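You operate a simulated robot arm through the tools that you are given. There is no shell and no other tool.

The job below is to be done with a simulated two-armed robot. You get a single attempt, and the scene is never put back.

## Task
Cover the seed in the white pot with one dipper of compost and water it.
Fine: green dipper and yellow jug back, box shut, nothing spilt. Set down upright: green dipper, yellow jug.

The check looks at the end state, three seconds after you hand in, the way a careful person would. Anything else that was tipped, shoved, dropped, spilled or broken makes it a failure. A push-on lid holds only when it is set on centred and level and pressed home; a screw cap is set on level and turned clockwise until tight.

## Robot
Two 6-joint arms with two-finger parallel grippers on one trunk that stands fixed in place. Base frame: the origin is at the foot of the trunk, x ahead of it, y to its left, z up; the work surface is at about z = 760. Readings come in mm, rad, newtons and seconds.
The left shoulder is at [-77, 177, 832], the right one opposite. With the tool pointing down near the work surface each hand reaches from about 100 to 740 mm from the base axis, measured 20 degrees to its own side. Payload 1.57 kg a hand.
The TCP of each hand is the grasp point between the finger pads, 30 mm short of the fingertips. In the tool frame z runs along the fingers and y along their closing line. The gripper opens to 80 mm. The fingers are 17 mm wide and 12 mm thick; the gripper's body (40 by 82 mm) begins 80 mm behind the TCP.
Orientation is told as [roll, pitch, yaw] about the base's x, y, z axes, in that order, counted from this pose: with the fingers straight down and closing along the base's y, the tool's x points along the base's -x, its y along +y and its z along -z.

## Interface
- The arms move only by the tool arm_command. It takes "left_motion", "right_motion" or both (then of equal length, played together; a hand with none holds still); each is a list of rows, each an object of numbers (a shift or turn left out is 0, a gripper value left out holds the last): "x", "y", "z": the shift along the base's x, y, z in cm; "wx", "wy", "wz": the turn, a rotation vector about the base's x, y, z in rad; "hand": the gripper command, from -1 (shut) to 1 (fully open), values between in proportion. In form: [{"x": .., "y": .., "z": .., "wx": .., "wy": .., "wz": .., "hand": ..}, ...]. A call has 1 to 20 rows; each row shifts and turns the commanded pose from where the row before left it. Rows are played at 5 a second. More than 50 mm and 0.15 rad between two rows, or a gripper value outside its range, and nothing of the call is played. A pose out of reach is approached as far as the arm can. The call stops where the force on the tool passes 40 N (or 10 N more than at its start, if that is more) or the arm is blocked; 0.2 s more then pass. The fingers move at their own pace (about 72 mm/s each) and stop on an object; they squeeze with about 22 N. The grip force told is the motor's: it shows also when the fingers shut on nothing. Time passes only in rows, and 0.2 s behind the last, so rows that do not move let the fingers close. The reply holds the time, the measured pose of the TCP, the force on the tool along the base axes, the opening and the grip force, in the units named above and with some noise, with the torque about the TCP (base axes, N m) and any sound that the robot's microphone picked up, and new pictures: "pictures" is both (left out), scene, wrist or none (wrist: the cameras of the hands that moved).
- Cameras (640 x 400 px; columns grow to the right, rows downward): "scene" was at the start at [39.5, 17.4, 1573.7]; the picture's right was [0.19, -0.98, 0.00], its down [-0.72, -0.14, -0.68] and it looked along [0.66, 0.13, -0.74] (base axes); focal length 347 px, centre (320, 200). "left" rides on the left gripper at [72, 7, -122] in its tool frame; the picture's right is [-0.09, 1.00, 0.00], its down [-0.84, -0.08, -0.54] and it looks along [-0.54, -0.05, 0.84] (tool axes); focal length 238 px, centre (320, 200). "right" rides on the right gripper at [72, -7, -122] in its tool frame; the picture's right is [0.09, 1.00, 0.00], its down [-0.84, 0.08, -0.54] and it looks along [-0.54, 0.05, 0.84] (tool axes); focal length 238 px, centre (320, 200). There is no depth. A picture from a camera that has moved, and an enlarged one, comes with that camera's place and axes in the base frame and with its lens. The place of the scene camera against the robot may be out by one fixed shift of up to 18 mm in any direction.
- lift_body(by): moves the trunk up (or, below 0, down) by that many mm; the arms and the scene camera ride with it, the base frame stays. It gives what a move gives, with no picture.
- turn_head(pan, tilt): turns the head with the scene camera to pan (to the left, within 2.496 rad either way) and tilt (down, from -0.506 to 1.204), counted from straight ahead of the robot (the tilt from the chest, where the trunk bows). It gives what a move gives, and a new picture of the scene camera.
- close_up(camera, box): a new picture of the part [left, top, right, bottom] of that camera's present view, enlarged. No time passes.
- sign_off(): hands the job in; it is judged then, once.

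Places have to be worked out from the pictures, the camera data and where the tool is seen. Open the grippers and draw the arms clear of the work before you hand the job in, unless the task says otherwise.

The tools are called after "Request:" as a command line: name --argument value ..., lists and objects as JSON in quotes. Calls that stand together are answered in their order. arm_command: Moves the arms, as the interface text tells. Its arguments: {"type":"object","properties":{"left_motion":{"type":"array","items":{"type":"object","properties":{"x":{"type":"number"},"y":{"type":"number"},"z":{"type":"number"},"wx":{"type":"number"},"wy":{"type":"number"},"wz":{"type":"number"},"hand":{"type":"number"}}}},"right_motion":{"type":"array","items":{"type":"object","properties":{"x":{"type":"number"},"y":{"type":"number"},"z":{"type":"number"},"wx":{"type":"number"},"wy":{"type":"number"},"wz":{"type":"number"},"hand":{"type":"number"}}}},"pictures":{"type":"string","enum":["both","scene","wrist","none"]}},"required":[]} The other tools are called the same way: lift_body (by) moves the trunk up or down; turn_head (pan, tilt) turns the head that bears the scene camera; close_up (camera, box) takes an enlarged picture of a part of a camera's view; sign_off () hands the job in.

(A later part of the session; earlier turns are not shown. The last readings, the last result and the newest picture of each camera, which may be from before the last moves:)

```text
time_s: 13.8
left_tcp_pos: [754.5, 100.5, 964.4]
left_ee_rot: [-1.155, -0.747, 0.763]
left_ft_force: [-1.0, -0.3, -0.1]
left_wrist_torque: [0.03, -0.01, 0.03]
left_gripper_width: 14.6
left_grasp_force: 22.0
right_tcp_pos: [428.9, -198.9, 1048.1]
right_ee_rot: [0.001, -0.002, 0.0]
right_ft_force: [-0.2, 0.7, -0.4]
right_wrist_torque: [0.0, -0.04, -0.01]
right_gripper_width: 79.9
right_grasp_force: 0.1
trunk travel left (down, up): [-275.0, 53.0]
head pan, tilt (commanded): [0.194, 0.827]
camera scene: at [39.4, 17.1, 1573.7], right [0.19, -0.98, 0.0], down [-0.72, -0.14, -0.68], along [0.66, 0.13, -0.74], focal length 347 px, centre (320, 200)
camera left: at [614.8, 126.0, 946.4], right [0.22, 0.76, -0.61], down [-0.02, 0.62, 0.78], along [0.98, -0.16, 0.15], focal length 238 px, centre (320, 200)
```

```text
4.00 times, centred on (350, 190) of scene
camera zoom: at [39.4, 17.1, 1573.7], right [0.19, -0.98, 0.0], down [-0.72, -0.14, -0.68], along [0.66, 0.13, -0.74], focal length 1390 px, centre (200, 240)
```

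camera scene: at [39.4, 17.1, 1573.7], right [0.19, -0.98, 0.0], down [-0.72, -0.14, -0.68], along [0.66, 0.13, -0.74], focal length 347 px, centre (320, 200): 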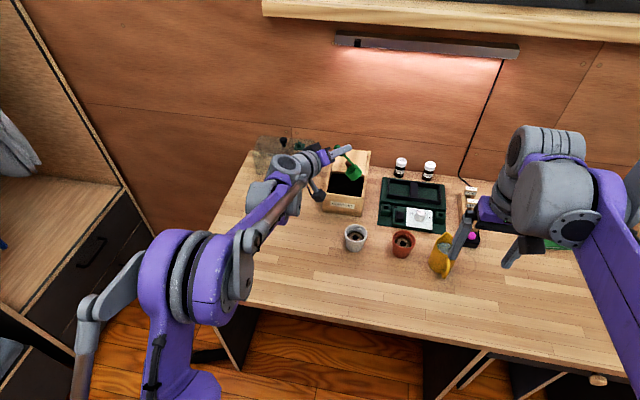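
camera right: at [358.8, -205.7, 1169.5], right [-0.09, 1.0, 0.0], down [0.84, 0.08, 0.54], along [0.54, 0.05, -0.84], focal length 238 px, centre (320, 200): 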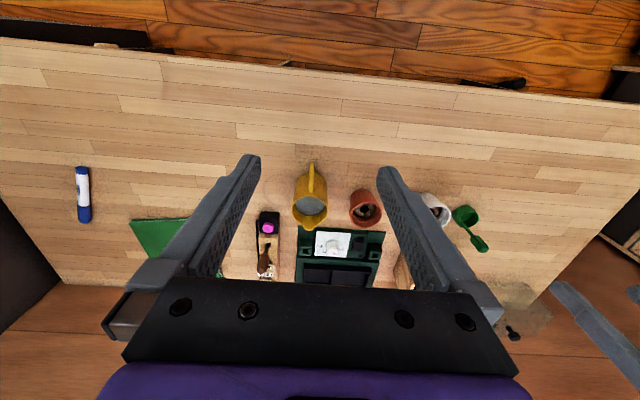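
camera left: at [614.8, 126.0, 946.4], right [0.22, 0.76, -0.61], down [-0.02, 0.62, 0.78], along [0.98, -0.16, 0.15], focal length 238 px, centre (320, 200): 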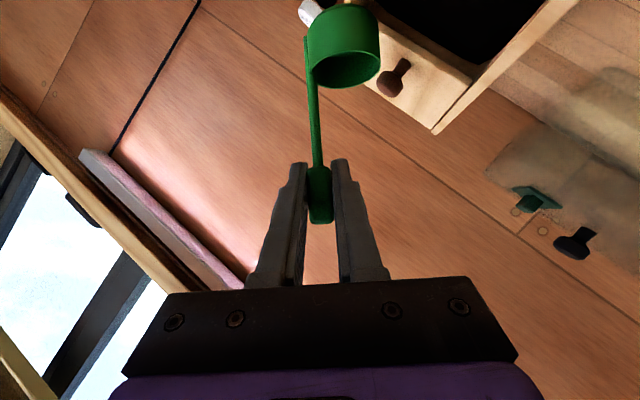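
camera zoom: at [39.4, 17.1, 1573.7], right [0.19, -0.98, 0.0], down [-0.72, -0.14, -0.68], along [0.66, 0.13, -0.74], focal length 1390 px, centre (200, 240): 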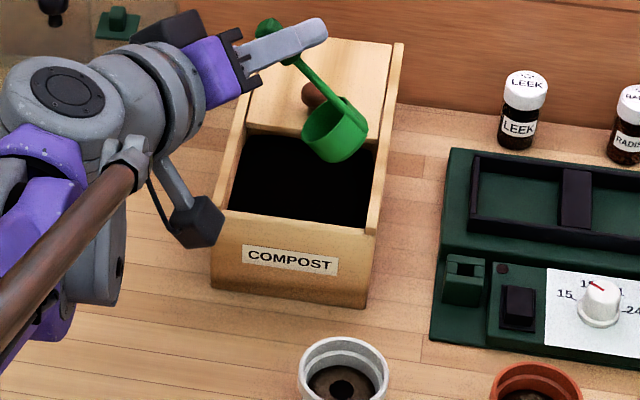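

The dipper is tilted right and sits over the opening. I'll lower it about 84 mm slowly into the compost, watching force.

Request:
arm_command --left_motion '[{"z": -1.5}, {"z": -1.5}, {"z": -1.5}, {"z": -1.4}, {"z": -1.3}, {"z": -1.2}, {}]' --pictures "scene"

Request:
close_up --camera "scene" --box '[300, 140, 400, 240]'

```text
time_s: 15.4
left_tcp_pos: [754.3, 101.6, 880.1]
left_ee_rot: [-1.153, -0.747, 0.764]
left_ft_force: [-0.5, 0.5, -0.9]
left_wrist_torque: [0.01, -0.05, -0.02]
left_gripper_width: 14.4
left_grasp_force: 22.0
right_tcp_pos: [429.0, -199.9, 1047.5]
right_ee_rot: [-0.001, -0.001, 0.0]
right_ft_force: [-0.1, -0.1, -0.2]
right_wrist_torque: [0.01, -0.02, 0.01]
right_gripper_width: 80.1
right_grasp_force: 0.1
trunk travel left (down, up): [-275.0, 53.0]
head pan, tilt (commanded): [0.194, 0.827]
camera scene: at [39.5, 17.4, 1573.7], right [0.19, -0.98, 0.0], down [-0.72, -0.14, -0.68], along [0.66, 0.13, -0.74], focal length 347 px, centre (320, 200)
```

scene: 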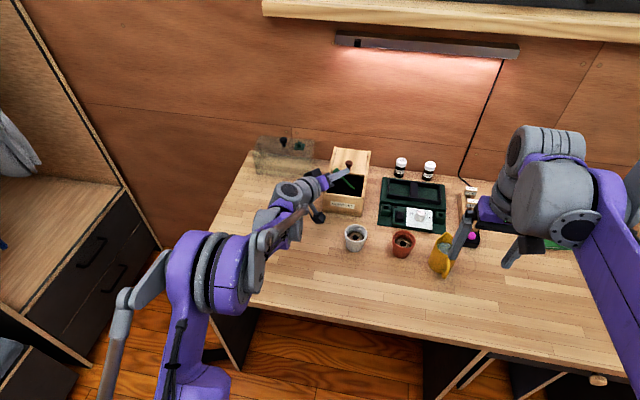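

```text
4.00 times, centred on (350, 190) of scene
camera zoom: at [39.5, 17.4, 1573.7], right [0.19, -0.98, 0.0], down [-0.72, -0.14, -0.68], along [0.66, 0.13, -0.74], focal length 1390 px, centre (200, 240)
```

zoom: 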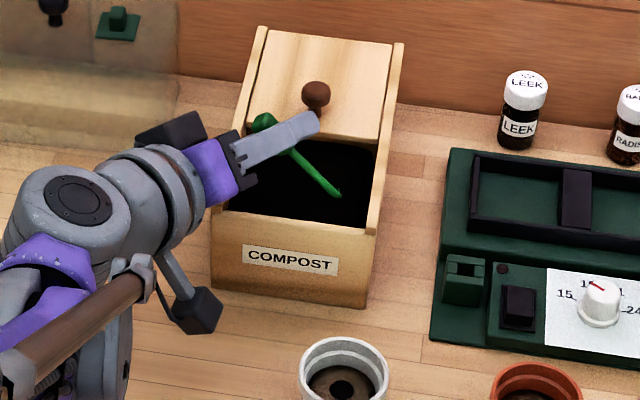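

The cup is fully submerged with almost no force, so I'll roll it upright while sweeping gently so the mouth scoops and ends level.

Request:
arm_command --left_motion '[{"y": -0.35, "z": 0.15, "wx": 0.094}, {"y": -0.35, "z": 0.15, "wx": 0.094}, {"y": -0.35, "z": 0.15, "wx": 0.094}, {"y": -0.35, "wx": 0.094}, {"y": -0.35, "wx": 0.094}, {"y": -0.35, "wx": 0.094}, {"y": -0.35, "wx": 0.093}, {"y": -0.35, "wx": 0.093}, {}]' --pictures "scene"

Request:
close_up --camera "scene" --box '[300, 140, 400, 240]'

```text
time_s: 17.4
left_tcp_pos: [754.1, 73.5, 884.1]
left_ee_rot: [0.003, -1.003, -0.173]
left_ft_force: [-0.3, -0.1, -0.5]
left_wrist_torque: [-0.01, -0.01, 0.0]
left_gripper_width: 14.3
left_grasp_force: 21.9
right_tcp_pos: [429.2, -198.1, 1047.5]
right_ee_rot: [0.0, 0.0, 0.0]
right_ft_force: [0.4, -0.2, -0.5]
right_wrist_torque: [0.0, -0.04, 0.0]
right_gripper_width: 79.9
right_grasp_force: 0.1
trunk travel left (down, up): [-275.0, 53.0]
head pan, tilt (commanded): [0.194, 0.827]
camera scene: at [39.6, 17.6, 1573.7], right [0.19, -0.98, 0.0], down [-0.72, -0.14, -0.68], along [0.66, 0.13, -0.74], focal length 347 px, centre (320, 200)
```

scene: 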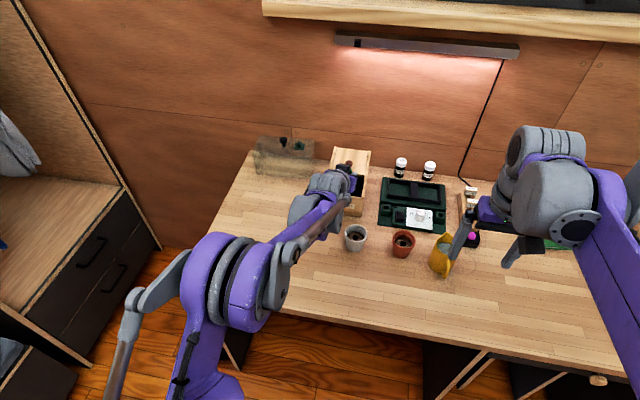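

```text
4.00 times, centred on (350, 190) of scene
camera zoom: at [39.6, 17.6, 1573.7], right [0.19, -0.98, 0.0], down [-0.72, -0.14, -0.68], along [0.66, 0.13, -0.74], focal length 1390 px, centre (200, 240)
```

zoom: 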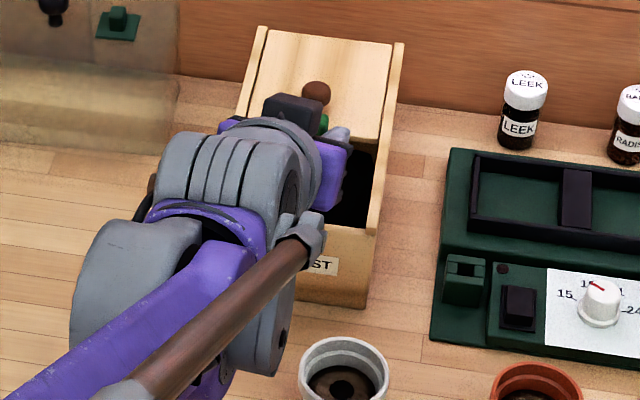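

The dipper is upright in the compost, so I'll lift it straight up slowly and look at the cup.

Request:
arm_command --left_motion '[{"z": 1.0}, {"z": 1.3}, {"z": 1.3}, {"z": 1.3}, {"z": 1.3}, {"z": 1.3}, {"z": 1.3}, {}]' --pictures "wrist"

Request:
close_up --camera "left" --box '[240, 0, 400, 100]'

```text
time_s: 19.2
left_tcp_pos: [753.3, 72.8, 973.0]
left_ee_rot: [0.002, -1.003, -0.172]
left_ft_force: [-0.2, 0.1, -0.6]
left_wrist_torque: [-0.01, -0.02, -0.01]
left_gripper_width: 14.3
left_grasp_force: 22.4
right_tcp_pos: [430.0, -198.9, 1046.8]
right_ee_rot: [0.001, 0.0, 0.0]
right_ft_force: [-0.5, -0.1, 0.0]
right_wrist_torque: [0.01, -0.01, 0.03]
right_gripper_width: 80.1
right_grasp_force: 0.0
trunk travel left (down, up): [-275.0, 53.0]
head pan, tilt (commanded): [0.194, 0.827]
camera left: at [615.1, 103.3, 977.6], right [0.22, 0.97, 0.08], down [-0.02, -0.08, 1.0], along [0.98, -0.22, 0.0], focal length 238 px, centre (320, 200)
```

left: 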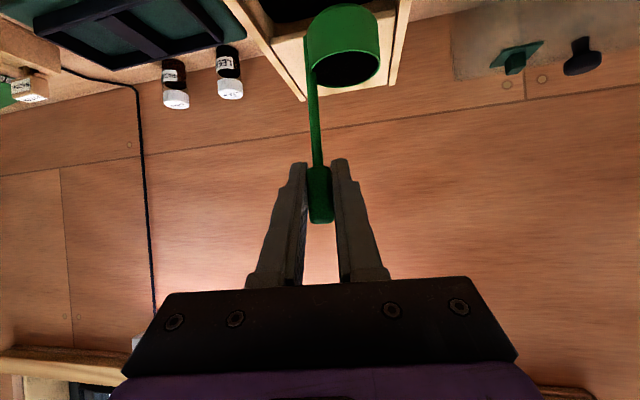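

```text
4.00 times, centred on (320, 50) of left
camera zoom: at [615.1, 103.3, 977.6], right [0.22, 0.97, 0.08], down [-0.02, -0.08, 1.0], along [0.98, -0.22, 0.0], focal length 953 px, centre (320, 800)
```

zoom: 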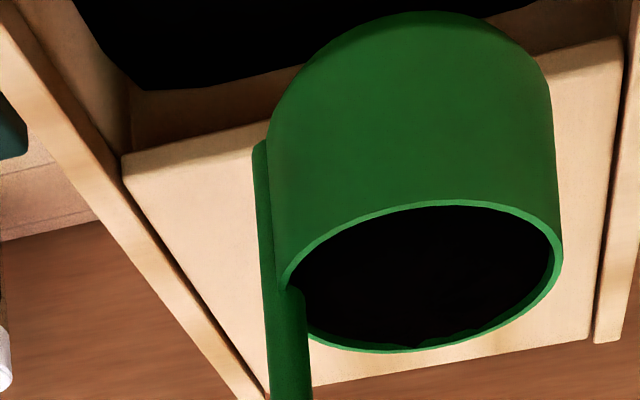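

The cup came up full of compost. I'll carry it level and gently back to a point above the white pot.

Request:
arm_command --left_motion '[{"x": -1.0, "y": -0.5}, {"x": -2.0, "y": -0.7}, {"x": -2.0, "y": -0.7}, {"x": -2.0, "y": -0.7}, {"x": -2.0, "y": -0.7}, {"x": -2.0, "y": -0.7}, {"x": -2.0, "y": -0.6}, {"x": -1.4, "y": -0.4}, {"x": -0.75, "y": -0.3}, {}]' --pictures "both"

Request:
close_up --camera "left" --box '[220, 0, 420, 125]'

Request:
close_up --camera "scene" --box '[290, 170, 410, 270]'

```text
time_s: 21.4
left_tcp_pos: [602.3, 19.5, 974.0]
left_ee_rot: [0.002, -1.004, -0.171]
left_ft_force: [-0.7, -0.7, -0.2]
left_wrist_torque: [-0.01, -0.01, 0.03]
left_gripper_width: 14.3
left_grasp_force: 22.1
right_tcp_pos: [429.2, -199.0, 1046.7]
right_ee_rot: [-0.001, 0.0, 0.0]
right_ft_force: [0.5, -0.6, 0.1]
right_wrist_torque: [-0.02, 0.01, 0.0]
right_gripper_width: 80.1
right_grasp_force: 0.0
trunk travel left (down, up): [-275.0, 53.0]
head pan, tilt (commanded): [0.194, 0.827]
camera scene: at [39.7, 17.4, 1573.7], right [0.19, -0.98, 0.0], down [-0.72, -0.14, -0.68], along [0.66, 0.13, -0.74], focal length 347 px, centre (320, 200)
camera left: at [463.5, 49.9, 977.2], right [0.22, 0.97, 0.08], down [-0.02, -0.08, 1.0], along [0.98, -0.22, 0.0], focal length 238 px, centre (320, 200)
```

scene: 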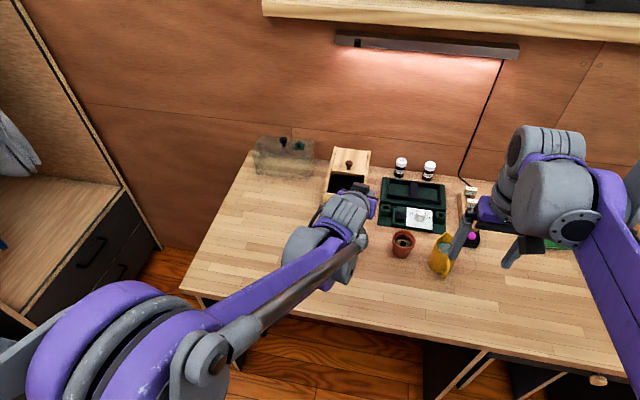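
left: 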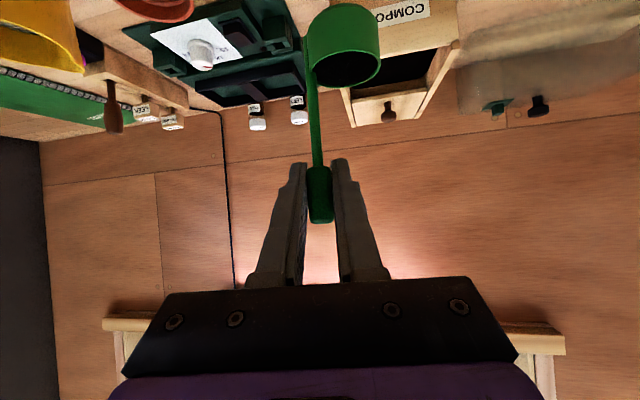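

```text
3.20 times, centred on (320, 62) of left
camera zoom: at [463.5, 49.9, 977.2], right [0.22, 0.97, 0.08], down [-0.02, -0.08, 1.0], along [0.98, -0.22, 0.0], focal length 763 px, centre (320, 640)
```

zoom: 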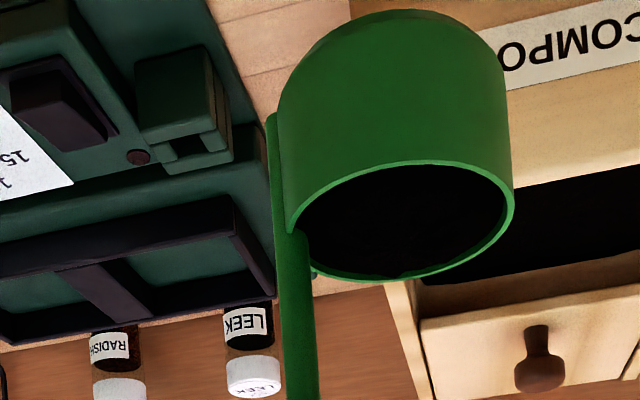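

```text
4.00 times, centred on (350, 220) of scene
camera zoom: at [39.7, 17.4, 1573.7], right [0.19, -0.98, 0.0], down [-0.72, -0.14, -0.68], along [0.66, 0.13, -0.74], focal length 1390 px, centre (200, 120)
```

zoom: 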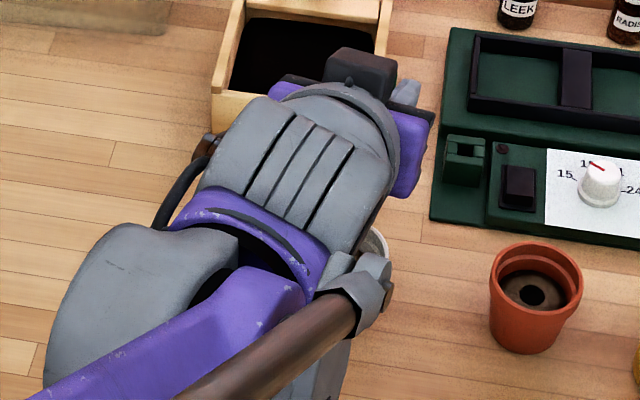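

The cup is level over the pot. I'll start rolling to about 30° while lowering so the lip ends up just above the pot's centre, then check.

Request:
arm_command --left_motion '[{"x": -0.03, "y": 0.08, "z": -1.0, "wx": -0.131}, {"x": -0.03, "y": 0.08, "z": -1.0, "wx": -0.131}, {"x": -0.03, "y": 0.08, "z": -1.0, "wx": -0.131}, {"x": -0.03, "y": 0.08, "z": -1.0, "wx": -0.131}, {}]' --pictures "both"

Request:
close_up --camera "left" --box '[220, 0, 420, 125]'

Request:
close_up --camera "scene" --box '[290, 170, 410, 270]'

```text
time_s: 22.6
left_tcp_pos: [600.6, 23.4, 933.5]
left_ee_rot: [-0.895, -0.888, 0.574]
left_ft_force: [-0.5, 0.6, -0.6]
left_wrist_torque: [0.03, 0.02, 0.01]
left_gripper_width: 14.4
left_grasp_force: 21.9
right_tcp_pos: [429.8, -200.0, 1047.9]
right_ee_rot: [0.0, 0.0, 0.0]
right_ft_force: [0.4, 0.1, -0.6]
right_wrist_torque: [0.04, -0.01, 0.0]
right_gripper_width: 80.3
right_grasp_force: 0.0
trunk travel left (down, up): [-275.0, 53.0]
head pan, tilt (commanded): [0.194, 0.827]
camera scene: at [39.3, 17.3, 1573.7], right [0.19, -0.98, 0.0], down [-0.72, -0.14, -0.68], along [0.66, 0.13, -0.74], focal length 347 px, centre (320, 200)
camera left: at [462.2, 51.6, 921.3], right [0.22, 0.88, -0.42], down [-0.02, 0.43, 0.9], along [0.98, -0.19, 0.11], focal length 238 px, centre (320, 200)
```

scene: 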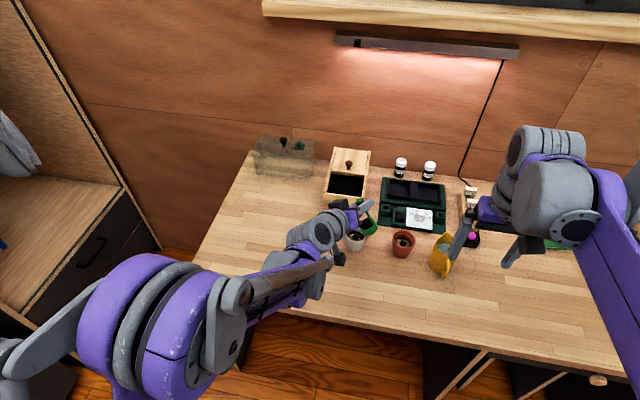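
left: 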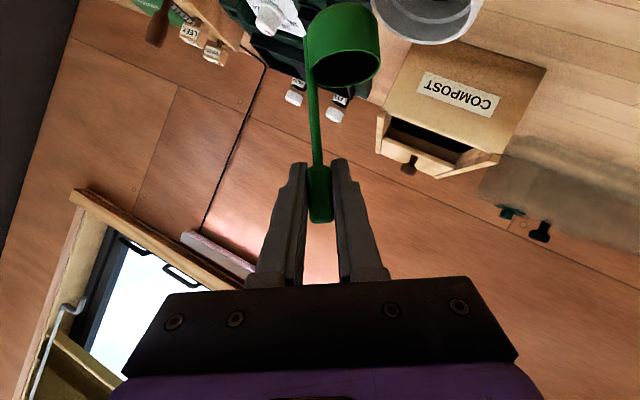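

```text
3.20 times, centred on (320, 62) of left
camera zoom: at [462.2, 51.6, 921.3], right [0.22, 0.88, -0.42], down [-0.02, 0.43, 0.9], along [0.98, -0.19, 0.11], focal length 763 px, centre (320, 640)
```

zoom: 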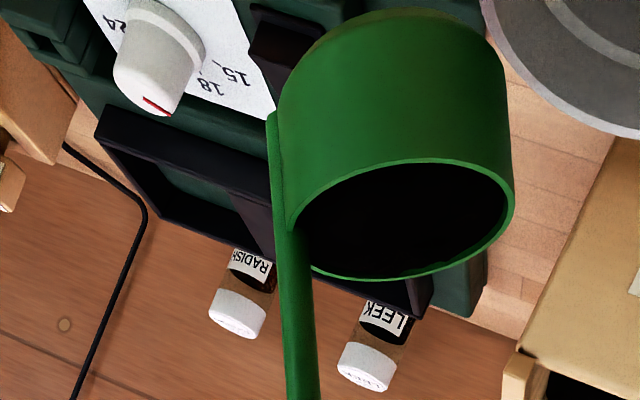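

```text
4.00 times, centred on (350, 220) of scene
camera zoom: at [39.3, 17.3, 1573.7], right [0.19, -0.98, 0.0], down [-0.72, -0.14, -0.68], along [0.66, 0.13, -0.74], focal length 1390 px, centre (200, 120)
```

zoom: 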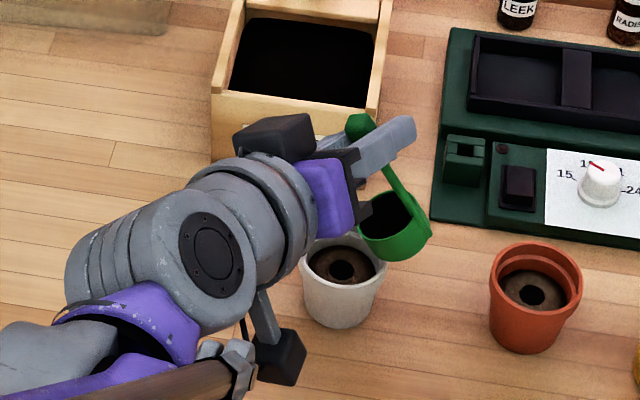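

The lip is just above the pot's middle and nothing has spilled. I'll continue the roll to about 60°, tracking the lip over the pot centre.

Request:
arm_command --left_motion '[{"y": 1.07, "z": -0.3, "wx": -0.131}, {"y": 1.05, "z": -0.4, "wx": -0.131}, {"y": 1.01, "z": -0.55, "wx": -0.131}, {"y": 0.97, "z": -0.7, "wx": -0.131}]' --pictures "scene"

Request:
close_up --camera "scene" --box '[290, 170, 410, 270]'

```text
time_s: 23.6
left_tcp_pos: [601.6, 65.1, 914.2]
left_ee_rot: [-1.402, -0.522, 0.913]
left_ft_force: [0.2, -0.1, -0.3]
left_wrist_torque: [0.05, 0.0, 0.0]
left_gripper_width: 14.0
left_grasp_force: 21.7
right_tcp_pos: [430.5, -198.8, 1048.0]
right_ee_rot: [-0.001, -0.002, -0.001]
right_ft_force: [-0.5, -0.4, -1.0]
right_wrist_torque: [0.02, 0.0, 0.0]
right_gripper_width: 79.9
right_grasp_force: 0.1
trunk travel left (down, up): [-275.0, 53.0]
head pan, tilt (commanded): [0.194, 0.827]
camera scene: at [40.0, 17.8, 1573.6], right [0.19, -0.98, 0.0], down [-0.72, -0.14, -0.68], along [0.66, 0.13, -0.74], focal length 347 px, centre (320, 200)
```

scene: 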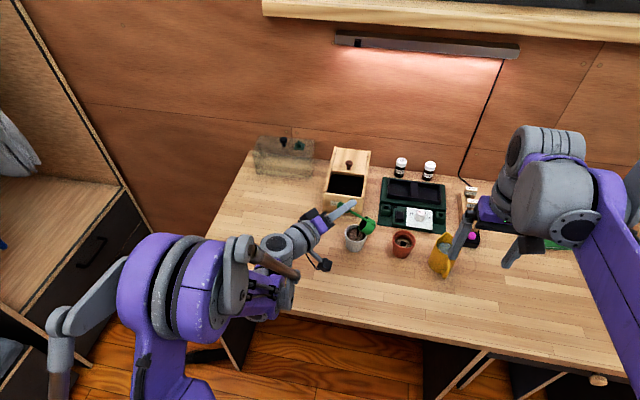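

```text
4.00 times, centred on (350, 220) of scene
camera zoom: at [40.0, 17.8, 1573.6], right [0.19, -0.98, 0.0], down [-0.72, -0.14, -0.68], along [0.66, 0.13, -0.74], focal length 1390 px, centre (200, 120)
```

zoom: 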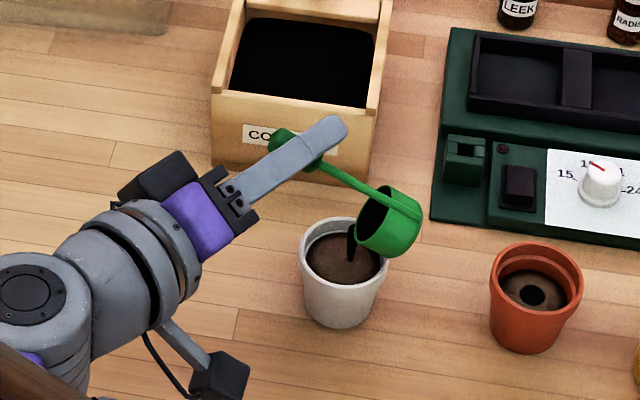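

Compost is streaming into the pot. I'll continue the roll to about 90° to empty the cup.

Request:
arm_command --left_motion '[{"y": 0.9, "z": -0.85, "wx": -0.131}, {"y": 0.81, "z": -1.0, "wx": -0.131}, {"y": 0.72, "z": -0.9, "wx": -0.131}, {"y": 0.61, "z": -0.8, "wx": -0.131}, {}]' --pictures "scene"

Request:
close_up --camera "scene" --box '[290, 170, 410, 270]'

```text
time_s: 24.8
left_tcp_pos: [599.9, 93.3, 878.1]
left_ee_rot: [-1.715, -0.09, 1.008]
left_ft_force: [-0.5, -0.3, -0.7]
left_wrist_torque: [0.05, 0.04, -0.03]
left_gripper_width: 14.3
left_grasp_force: 22.0
right_tcp_pos: [428.5, -199.6, 1047.9]
right_ee_rot: [-0.001, 0.0, 0.0]
right_ft_force: [-0.5, -0.5, 0.1]
right_wrist_torque: [-0.02, -0.01, 0.01]
right_gripper_width: 80.0
right_grasp_force: 0.1
trunk travel left (down, up): [-275.0, 53.0]
head pan, tilt (commanded): [0.194, 0.827]
camera scene: at [39.3, 17.3, 1573.7], right [0.19, -0.98, 0.0], down [-0.72, -0.14, -0.68], along [0.66, 0.13, -0.74], focal length 347 px, centre (320, 200)
```

scene: 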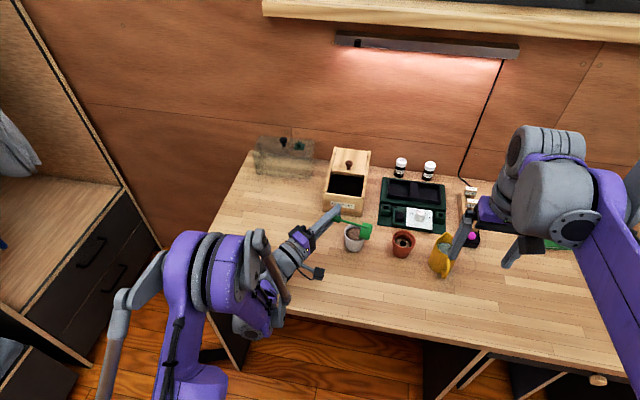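

```text
4.00 times, centred on (350, 220) of scene
camera zoom: at [39.3, 17.3, 1573.7], right [0.19, -0.98, 0.0], down [-0.72, -0.14, -0.68], along [0.66, 0.13, -0.74], focal length 1390 px, centre (200, 120)
```

zoom: 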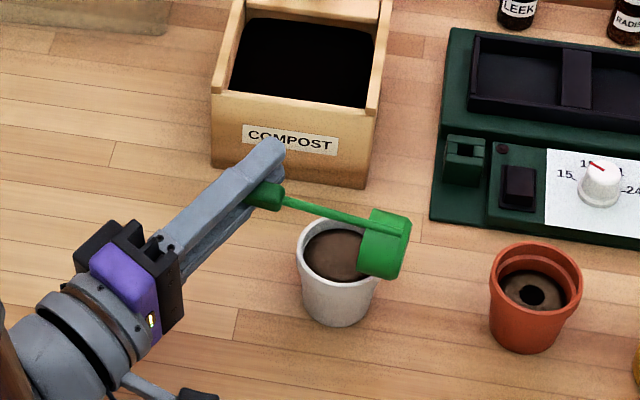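

The pot's soil level has risen. I'll roll about 17° further, slightly higher, to be sure the cup empties, then hold.

Request:
arm_command --left_motion '[{"y": 0.45, "z": 0.5, "wx": -0.131}, {"y": 0.35, "z": 0.8, "wx": -0.131}, {"z": 0.3, "wx": -0.05}, {}, {}, {}]' --pictures "both"

Request:
close_up --camera "scene" --box '[310, 190, 390, 260]'

Request:
close_up --camera "left" --box '[240, 0, 400, 100]'

```text
time_s: 26.2
left_tcp_pos: [601.1, 103.0, 894.2]
left_ee_rot: [-1.881, 0.177, 1.003]
left_ft_force: [-0.7, -0.4, -0.4]
left_wrist_torque: [0.08, -0.03, -0.01]
left_gripper_width: 14.2
left_grasp_force: 21.8
right_tcp_pos: [430.0, -198.7, 1047.6]
right_ee_rot: [0.0, -0.001, 0.001]
right_ft_force: [-0.3, 0.7, -0.3]
right_wrist_torque: [0.01, -0.02, -0.03]
right_gripper_width: 79.7
right_grasp_force: 0.0
trunk travel left (down, up): [-275.0, 53.0]
head pan, tilt (commanded): [0.194, 0.827]
camera scene: at [39.6, 17.4, 1573.7], right [0.19, -0.98, 0.0], down [-0.72, -0.14, -0.68], along [0.66, 0.13, -0.74], focal length 347 px, centre (320, 200)
camera left: at [462.4, 97.8, 862.7], right [0.22, -0.23, -0.95], down [-0.02, 0.97, -0.24], along [0.98, 0.07, 0.21], focal length 238 px, centre (320, 200)
```

scene: 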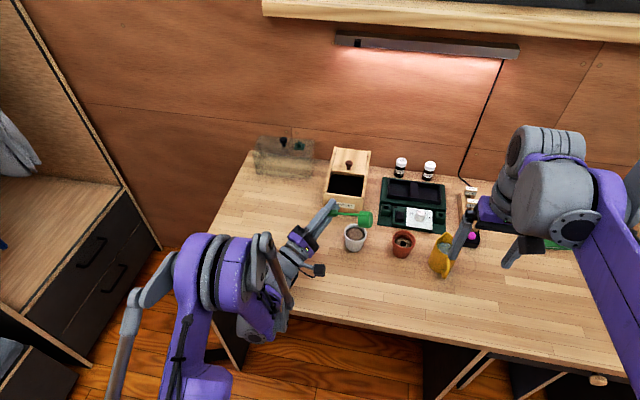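
left: 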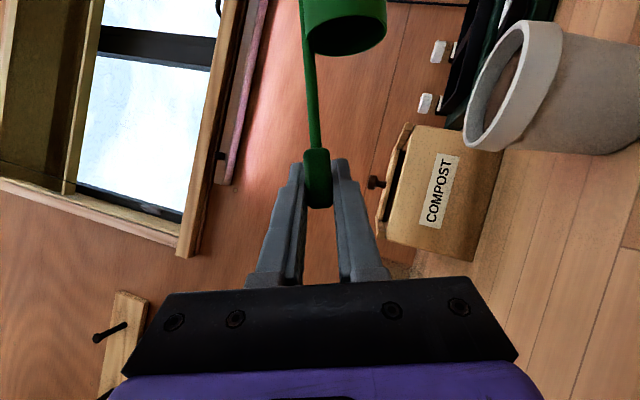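

```text
5.71 times, centred on (350, 225) of scene
camera zoom: at [39.6, 17.4, 1573.7], right [0.19, -0.98, 0.0], down [-0.72, -0.14, -0.68], along [0.66, 0.13, -0.74], focal length 1985 px, centre (149, 57)
```

zoom: 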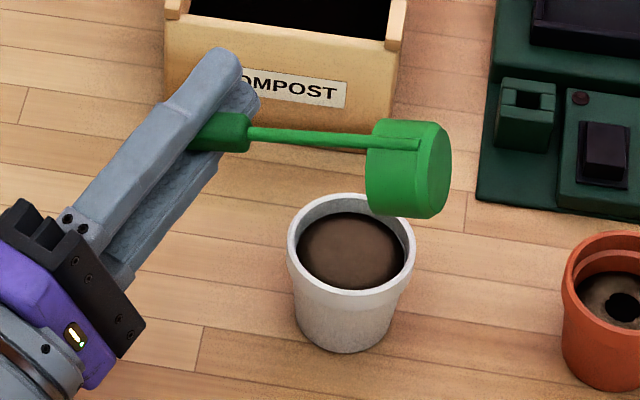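

```text
4.00 times, centred on (320, 50) of left
camera zoom: at [462.4, 97.8, 862.7], right [0.22, -0.23, -0.95], down [-0.02, 0.97, -0.24], along [0.98, 0.07, 0.21], focal length 953 px, centre (320, 800)
```

zoom: 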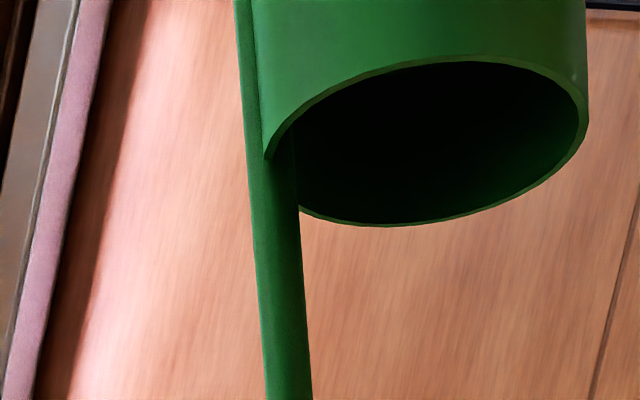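

The cup looks empty and the pot's hole is covered evenly. The dipper seems to have shifted a little in the pads, so I'll raise it and roll back upright to inspect it.

Request:
arm_command --left_motion '[{"z": 2.5}, {"z": 2.5}, {"z": 1.5, "wx": 0.145}, {"wx": 0.145}, {"wx": 0.145}, {"wx": 0.145}, {"wx": 0.145}, {"wx": 0.145}, {"wx": 0.145}, {"wx": 0.145}, {"wx": 0.145}, {"wx": 0.145}, {"wx": 0.145}, {"wx": 0.145}, {"wx": 0.144}, {}]' --pictures "both"

Request:
close_up --camera "left" --box '[220, 0, 420, 240]'

Request:
close_up --camera "scene" --box '[290, 170, 410, 270]'

```text
time_s: 29.6
left_tcp_pos: [601.5, 101.5, 959.1]
left_ee_rot: [0.005, -1.003, -0.172]
left_ft_force: [-0.5, -0.6, -0.2]
left_wrist_torque: [-0.03, 0.01, -0.01]
left_gripper_width: 14.6
left_grasp_force: 21.8
right_tcp_pos: [428.2, -198.6, 1046.2]
right_ee_rot: [0.0, 0.0, -0.001]
right_ft_force: [0.1, 0.3, 0.2]
right_wrist_torque: [0.01, -0.02, 0.01]
right_gripper_width: 79.8
right_grasp_force: 0.0
trunk travel left (down, up): [-275.0, 53.0]
head pan, tilt (commanded): [0.194, 0.827]
camera scene: at [39.6, 17.6, 1573.7], right [0.19, -0.98, 0.0], down [-0.72, -0.14, -0.68], along [0.66, 0.13, -0.74], focal length 347 px, centre (320, 200)
camera left: at [462.5, 132.7, 963.2], right [0.22, 0.97, 0.08], down [-0.02, -0.08, 1.0], along [0.98, -0.22, 0.0], focal length 238 px, centre (320, 200)
```

scene: 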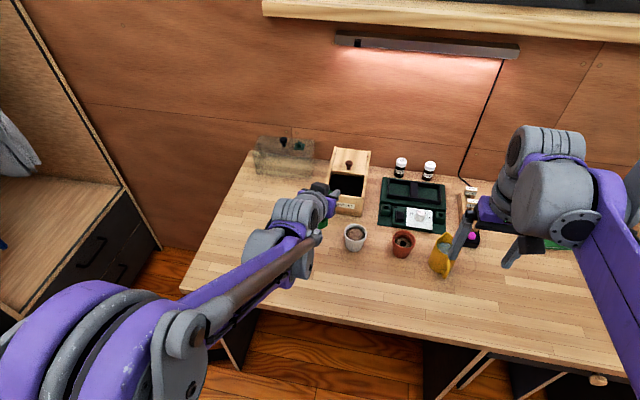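
left: 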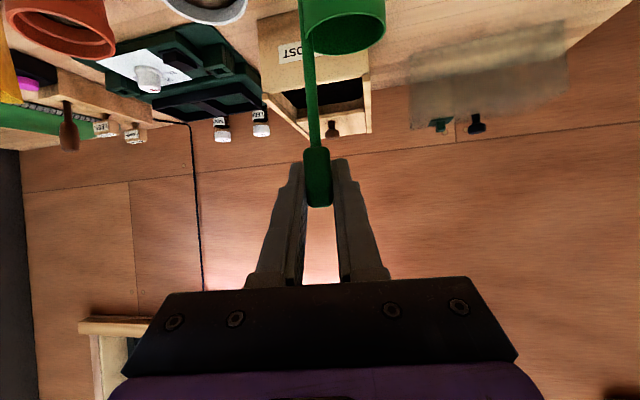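

```text
1.67 times, centred on (320, 120) of left
camera zoom: at [462.5, 132.7, 963.2], right [0.22, 0.97, 0.08], down [-0.02, -0.08, 1.0], along [0.98, -0.22, 0.0], focal length 397 px, centre (320, 333)
```

zoom: 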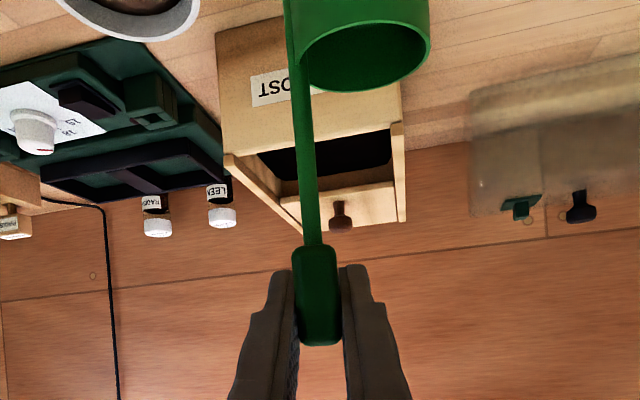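

```text
4.00 times, centred on (350, 220) of scene
camera zoom: at [39.6, 17.6, 1573.7], right [0.19, -0.98, 0.0], down [-0.72, -0.14, -0.68], along [0.66, 0.13, -0.74], focal length 1390 px, centre (200, 120)
```

zoom: 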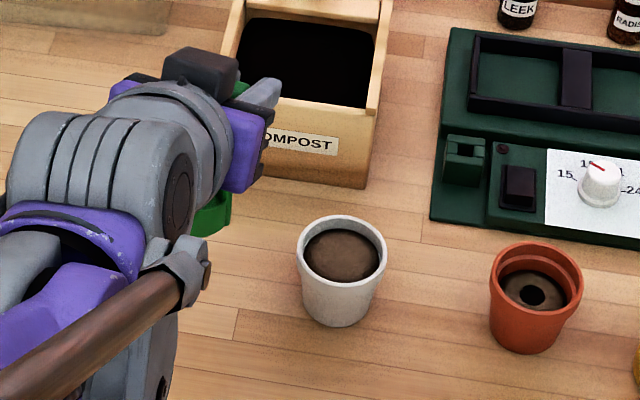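

The pot is nicely filled. The dipper slid about 11 mm and tilted about 10° (cup toward me) in the grip. I'll pitch the hand to make it vertical again above its original spot, then check.

Request:
arm_command --left_motion '[{"x": 0.65, "y": -0.1, "wy": -0.062}, {"x": 0.65, "y": -0.1, "wy": -0.062}, {"x": 0.65, "y": -0.1, "wy": -0.061}, {}]' --pictures "both"

Request:
close_up --camera "left" --box '[220, 0, 420, 240]'

Request:
close_up --camera "scene" --box '[290, 170, 410, 270]'

```text
time_s: 30.6
left_tcp_pos: [620.0, 100.0, 959.8]
left_ee_rot: [0.086, -1.185, -0.248]
left_ft_force: [-0.7, 0.1, -0.8]
left_wrist_torque: [-0.02, 0.0, 0.0]
left_gripper_width: 14.6
left_grasp_force: 22.3
right_tcp_pos: [429.4, -198.8, 1047.8]
right_ee_rot: [0.002, 0.0, 0.0]
right_ft_force: [0.3, 0.3, 0.7]
right_wrist_torque: [0.0, -0.02, 0.01]
right_gripper_width: 80.1
right_grasp_force: 0.2
trunk travel left (down, up): [-275.0, 53.0]
head pan, tilt (commanded): [0.194, 0.827]
camera scene: at [39.4, 17.4, 1573.7], right [0.19, -0.98, 0.0], down [-0.72, -0.14, -0.68], along [0.66, 0.13, -0.74], focal length 347 px, centre (320, 200)
camera left: at [483.3, 129.9, 937.7], right [0.2, 0.97, 0.12], down [-0.2, -0.08, 0.98], along [0.96, -0.22, 0.18], focal length 238 px, centre (320, 200)
```

scene: 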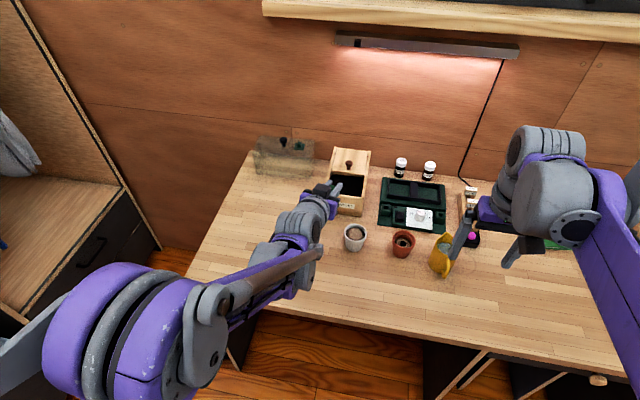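
left: 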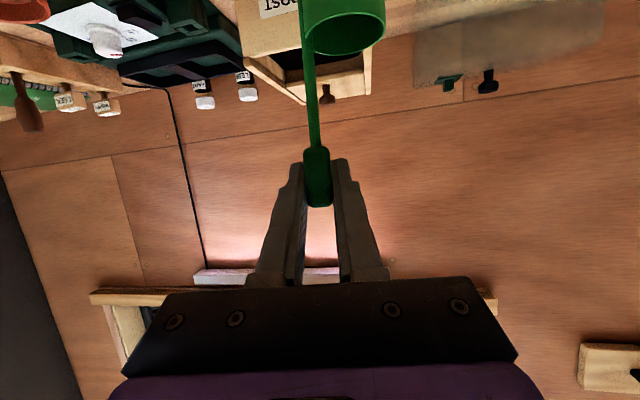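

```text
1.67 times, centred on (320, 120) of left
camera zoom: at [483.3, 129.9, 937.7], right [0.2, 0.97, 0.12], down [-0.2, -0.08, 0.98], along [0.96, -0.22, 0.18], focal length 397 px, centre (320, 333)
```

zoom: 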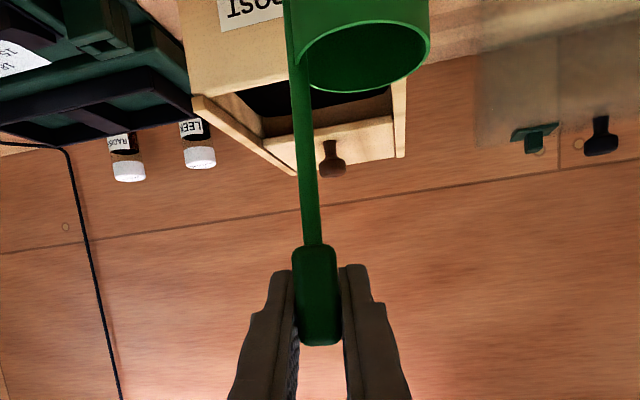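

```text
4.00 times, centred on (350, 220) of scene
camera zoom: at [39.4, 17.4, 1573.7], right [0.19, -0.98, 0.0], down [-0.72, -0.14, -0.68], along [0.66, 0.13, -0.74], focal length 1390 px, centre (200, 120)
```

zoom: 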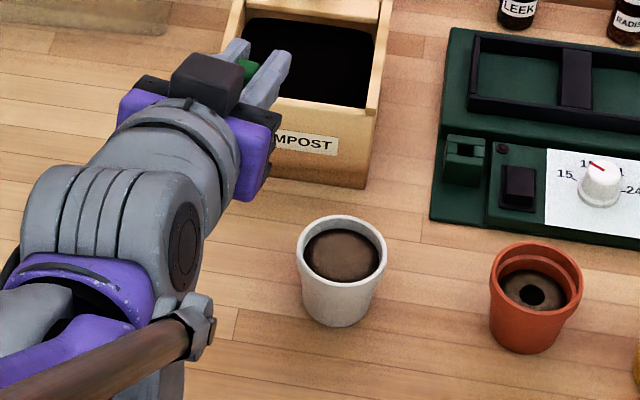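

I'll zoom in on the cup rim to check how upright it now is from its ellipse shape.

Request:
close_up --camera "left" --box '[280, 0, 408, 80]'

```text
5.00 times, centred on (344, 40) of left
camera zoom: at [483.3, 129.9, 937.7], right [0.2, 0.97, 0.12], down [-0.2, -0.08, 0.98], along [0.96, -0.22, 0.18], focal length 1192 px, centre (200, 1000)
```

zoom: 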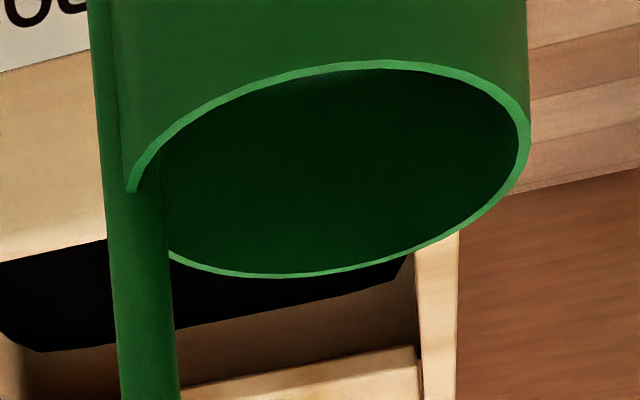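

The rim ellipse says the dipper is within about 1–3° of vertical. I'll make a small roll correction and lower it to just above its original spot.

Request:
arm_command --left_motion '[{"x": 0.1, "z": -1.8, "wx": -0.04, "wy": 0.015}, {"z": -1.8}, {"z": -1.8}, {"z": -1.8}, {"z": -1.0}, {"z": -0.4}, {}]' --pictures "both"

Request:
close_up --camera "left" --box '[220, 0, 420, 125]'

Request:
close_up --camera "scene" --box '[290, 190, 370, 250]'

```text
time_s: 32.2
left_tcp_pos: [621.8, 99.9, 872.3]
left_ee_rot: [-0.027, -1.178, -0.143]
left_ft_force: [-0.1, 0.0, -0.6]
left_wrist_torque: [0.0, -0.03, -0.01]
left_gripper_width: 14.0
left_grasp_force: 21.7
right_tcp_pos: [429.1, -199.0, 1047.1]
right_ee_rot: [-0.001, -0.001, 0.0]
right_ft_force: [0.2, -0.9, 0.0]
right_wrist_torque: [-0.03, 0.01, 0.01]
right_gripper_width: 80.0
right_grasp_force: 0.0
trunk travel left (down, up): [-275.0, 53.0]
head pan, tilt (commanded): [0.194, 0.827]
camera scene: at [39.6, 17.4, 1573.7], right [0.19, -0.98, 0.0], down [-0.72, -0.14, -0.68], along [0.66, 0.13, -0.74], focal length 347 px, centre (320, 200)
camera left: at [484.2, 129.1, 852.1], right [0.2, 0.98, 0.08], down [-0.19, -0.04, 0.98], along [0.96, -0.21, 0.18], focal length 238 px, centre (320, 200)
```

scene: 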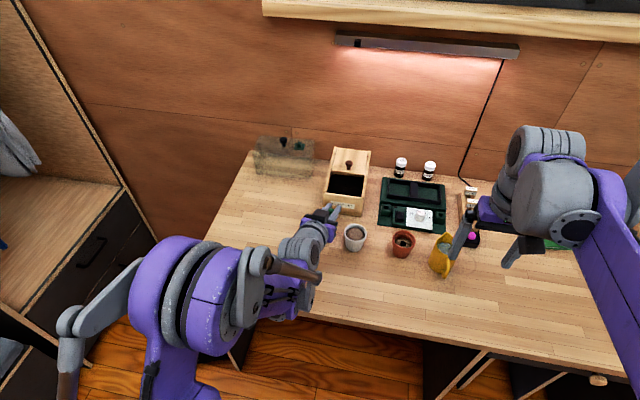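
left: 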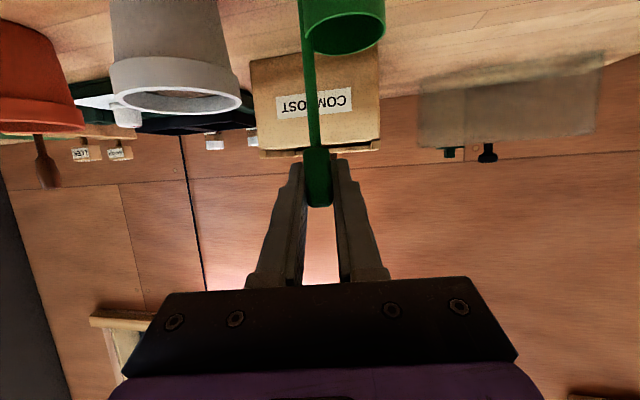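

```text
3.20 times, centred on (320, 62) of left
camera zoom: at [484.2, 129.1, 852.1], right [0.2, 0.98, 0.08], down [-0.19, -0.04, 0.98], along [0.96, -0.21, 0.18], focal length 763 px, centre (320, 640)
```

zoom: 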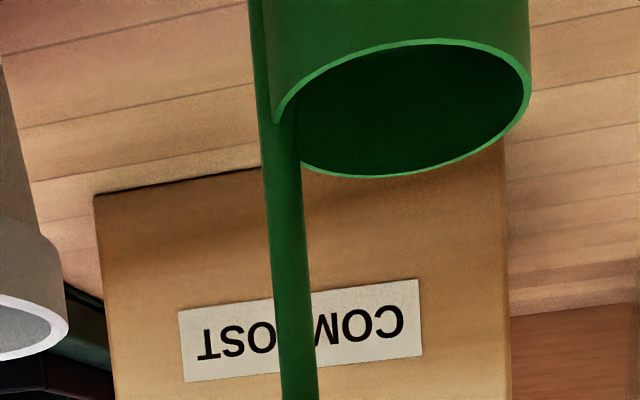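

```text
6.67 times, centred on (330, 220) of scene
camera zoom: at [39.6, 17.4, 1573.7], right [0.19, -0.98, 0.0], down [-0.72, -0.14, -0.68], along [0.66, 0.13, -0.74], focal length 2316 px, centre (253, 67)
```

zoom: 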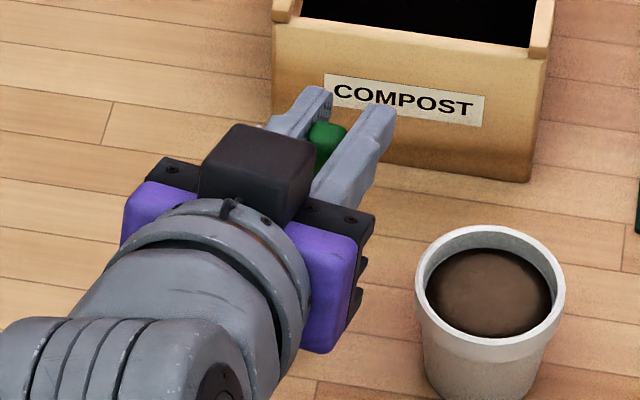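

The dipper is about 5 mm above the table. I'll step down slowly and watch for contact force.

Request:
arm_command --left_motion '[{"z": -0.15}, {"z": -0.15}, {"z": -0.1}, {}]' --pictures "none"

Request:
arm_command --left_motion '[{"z": -0.1}, {"z": -0.1}, {}]' --pictures "none"

```text
time_s: 33.2
left_tcp_pos: [621.7, 99.7, 868.5]
left_ee_rot: [-0.026, -1.176, -0.143]
left_ft_force: [0.1, -1.2, -0.5]
left_wrist_torque: [-0.03, -0.02, -0.02]
left_gripper_width: 14.6
left_grasp_force: 22.0
right_tcp_pos: [429.3, -198.9, 1047.1]
right_ee_rot: [0.001, 0.0, 0.001]
right_ft_force: [0.9, 0.0, 0.5]
right_wrist_torque: [-0.01, 0.01, -0.03]
right_gripper_width: 80.1
right_grasp_force: 0.0
trunk travel left (down, up): [-275.0, 53.0]
head pan, tilt (commanded): [0.194, 0.827]
```

```text
time_s: 34.0
left_tcp_pos: [622.9, 98.1, 866.9]
left_ee_rot: [-0.026, -1.176, -0.145]
left_ft_force: [-0.2, 1.1, -0.8]
left_wrist_torque: [-0.02, -0.02, 0.0]
left_gripper_width: 14.7
left_grasp_force: 21.8
right_tcp_pos: [429.0, -198.7, 1047.3]
right_ee_rot: [0.0, 0.002, 0.0]
right_ft_force: [-0.9, -0.4, 0.0]
right_wrist_torque: [0.02, 0.0, -0.02]
right_gripper_width: 80.0
right_grasp_force: 0.1
trunk travel left (down, up): [-275.0, 53.0]
head pan, tilt (commanded): [0.194, 0.827]
```

No contact yet, so I'll keep stepping down in 1–2 mm steps.

Request:
arm_command --left_motion '[{"z": -0.1}, {"z": -0.1}, {}]' --pictures "none"

Request:
arm_command --left_motion '[{"z": -0.1}, {}]' --pictures "none"

```text
time_s: 34.8
left_tcp_pos: [621.3, 97.1, 866.1]
left_ee_rot: [-0.024, -1.179, -0.145]
left_ft_force: [2.6, -3.2, 16.6]
left_wrist_torque: [0.05, -0.07, 0.0]
left_gripper_width: 14.4
left_grasp_force: 21.7
right_tcp_pos: [429.1, -198.5, 1047.8]
right_ee_rot: [0.003, -0.001, 0.0]
right_ft_force: [-0.3, -1.0, 0.5]
right_wrist_torque: [-0.01, -0.03, -0.02]
right_gripper_width: 80.0
right_grasp_force: 0.0
trunk travel left (down, up): [-275.0, 53.0]
head pan, tilt (commanded): [0.194, 0.827]
```

```text
time_s: 35.4
left_tcp_pos: [620.0, 97.8, 864.7]
left_ee_rot: [-0.024, -1.181, -0.144]
left_ft_force: [2.5, -3.8, 19.5]
left_wrist_torque: [0.07, 0.02, -0.06]
left_gripper_width: 14.6
left_grasp_force: 22.0
right_tcp_pos: [427.8, -200.3, 1048.6]
right_ee_rot: [-0.001, -0.002, -0.001]
right_ft_force: [0.6, 0.2, 0.5]
right_wrist_torque: [-0.02, 0.0, 0.04]
right_gripper_width: 79.9
right_grasp_force: 0.0
trunk travel left (down, up): [-275.0, 53.0]
head pan, tilt (commanded): [0.194, 0.827]
```

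Contact reached: the table pushes back with about 17–20 N. I'll ease off a little until the force drops, then open the fingers.

Request:
arm_command --left_motion '[{"z": 0.1}, {"z": 0.1}, {}]' --pictures "wrist"

Request:
close_up --camera "left" --box '[220, 0, 420, 125]'

```text
time_s: 36.2
left_tcp_pos: [622.8, 99.7, 866.2]
left_ee_rot: [-0.026, -1.177, -0.143]
left_ft_force: [-0.1, -0.2, -0.9]
left_wrist_torque: [-0.04, 0.01, 0.01]
left_gripper_width: 14.2
left_grasp_force: 21.4
right_tcp_pos: [430.2, -200.5, 1047.2]
right_ee_rot: [0.002, -0.001, 0.0]
right_ft_force: [-0.3, -0.6, 0.2]
right_wrist_torque: [0.03, -0.02, -0.01]
right_gripper_width: 79.9
right_grasp_force: 0.1
trunk travel left (down, up): [-275.0, 53.0]
head pan, tilt (commanded): [0.194, 0.827]
camera left: at [484.1, 129.1, 845.1], right [0.2, 0.98, 0.08], down [-0.19, -0.04, 0.98], along [0.96, -0.21, 0.18], focal length 238 px, centre (320, 200)
```

left: 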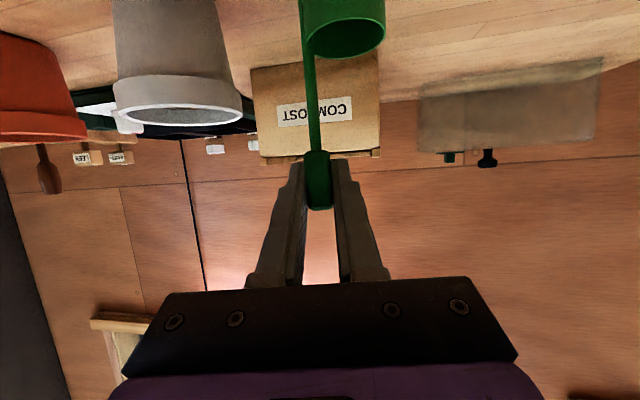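

```text
3.20 times, centred on (320, 62) of left
camera zoom: at [484.1, 129.1, 845.1], right [0.2, 0.98, 0.08], down [-0.19, -0.04, 0.98], along [0.96, -0.21, 0.18], focal length 763 px, centre (320, 640)
```

zoom: 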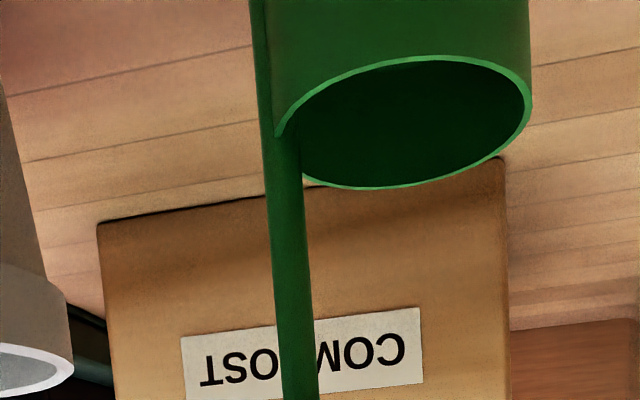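

The force is now about zero, so the cup may be a hair above the table. I'll lower 1 mm and then open slowly.

Request:
arm_command --left_motion '[{"z": -0.1}, {}]' --pictures "none"

```text
time_s: 36.8
left_tcp_pos: [621.6, 99.4, 865.2]
left_ee_rot: [-0.024, -1.178, -0.143]
left_ft_force: [0.5, 0.5, 0.8]
left_wrist_torque: [0.07, 0.05, 0.02]
left_gripper_width: 14.3
left_grasp_force: 21.9
right_tcp_pos: [429.0, -198.8, 1047.1]
right_ee_rot: [0.0, 0.0, 0.001]
right_ft_force: [1.0, -0.3, 0.1]
right_wrist_torque: [-0.02, 0.01, 0.01]
right_gripper_width: 80.3
right_grasp_force: 0.2
trunk travel left (down, up): [-275.0, 53.0]
head pan, tilt (commanded): [0.194, 0.827]
```

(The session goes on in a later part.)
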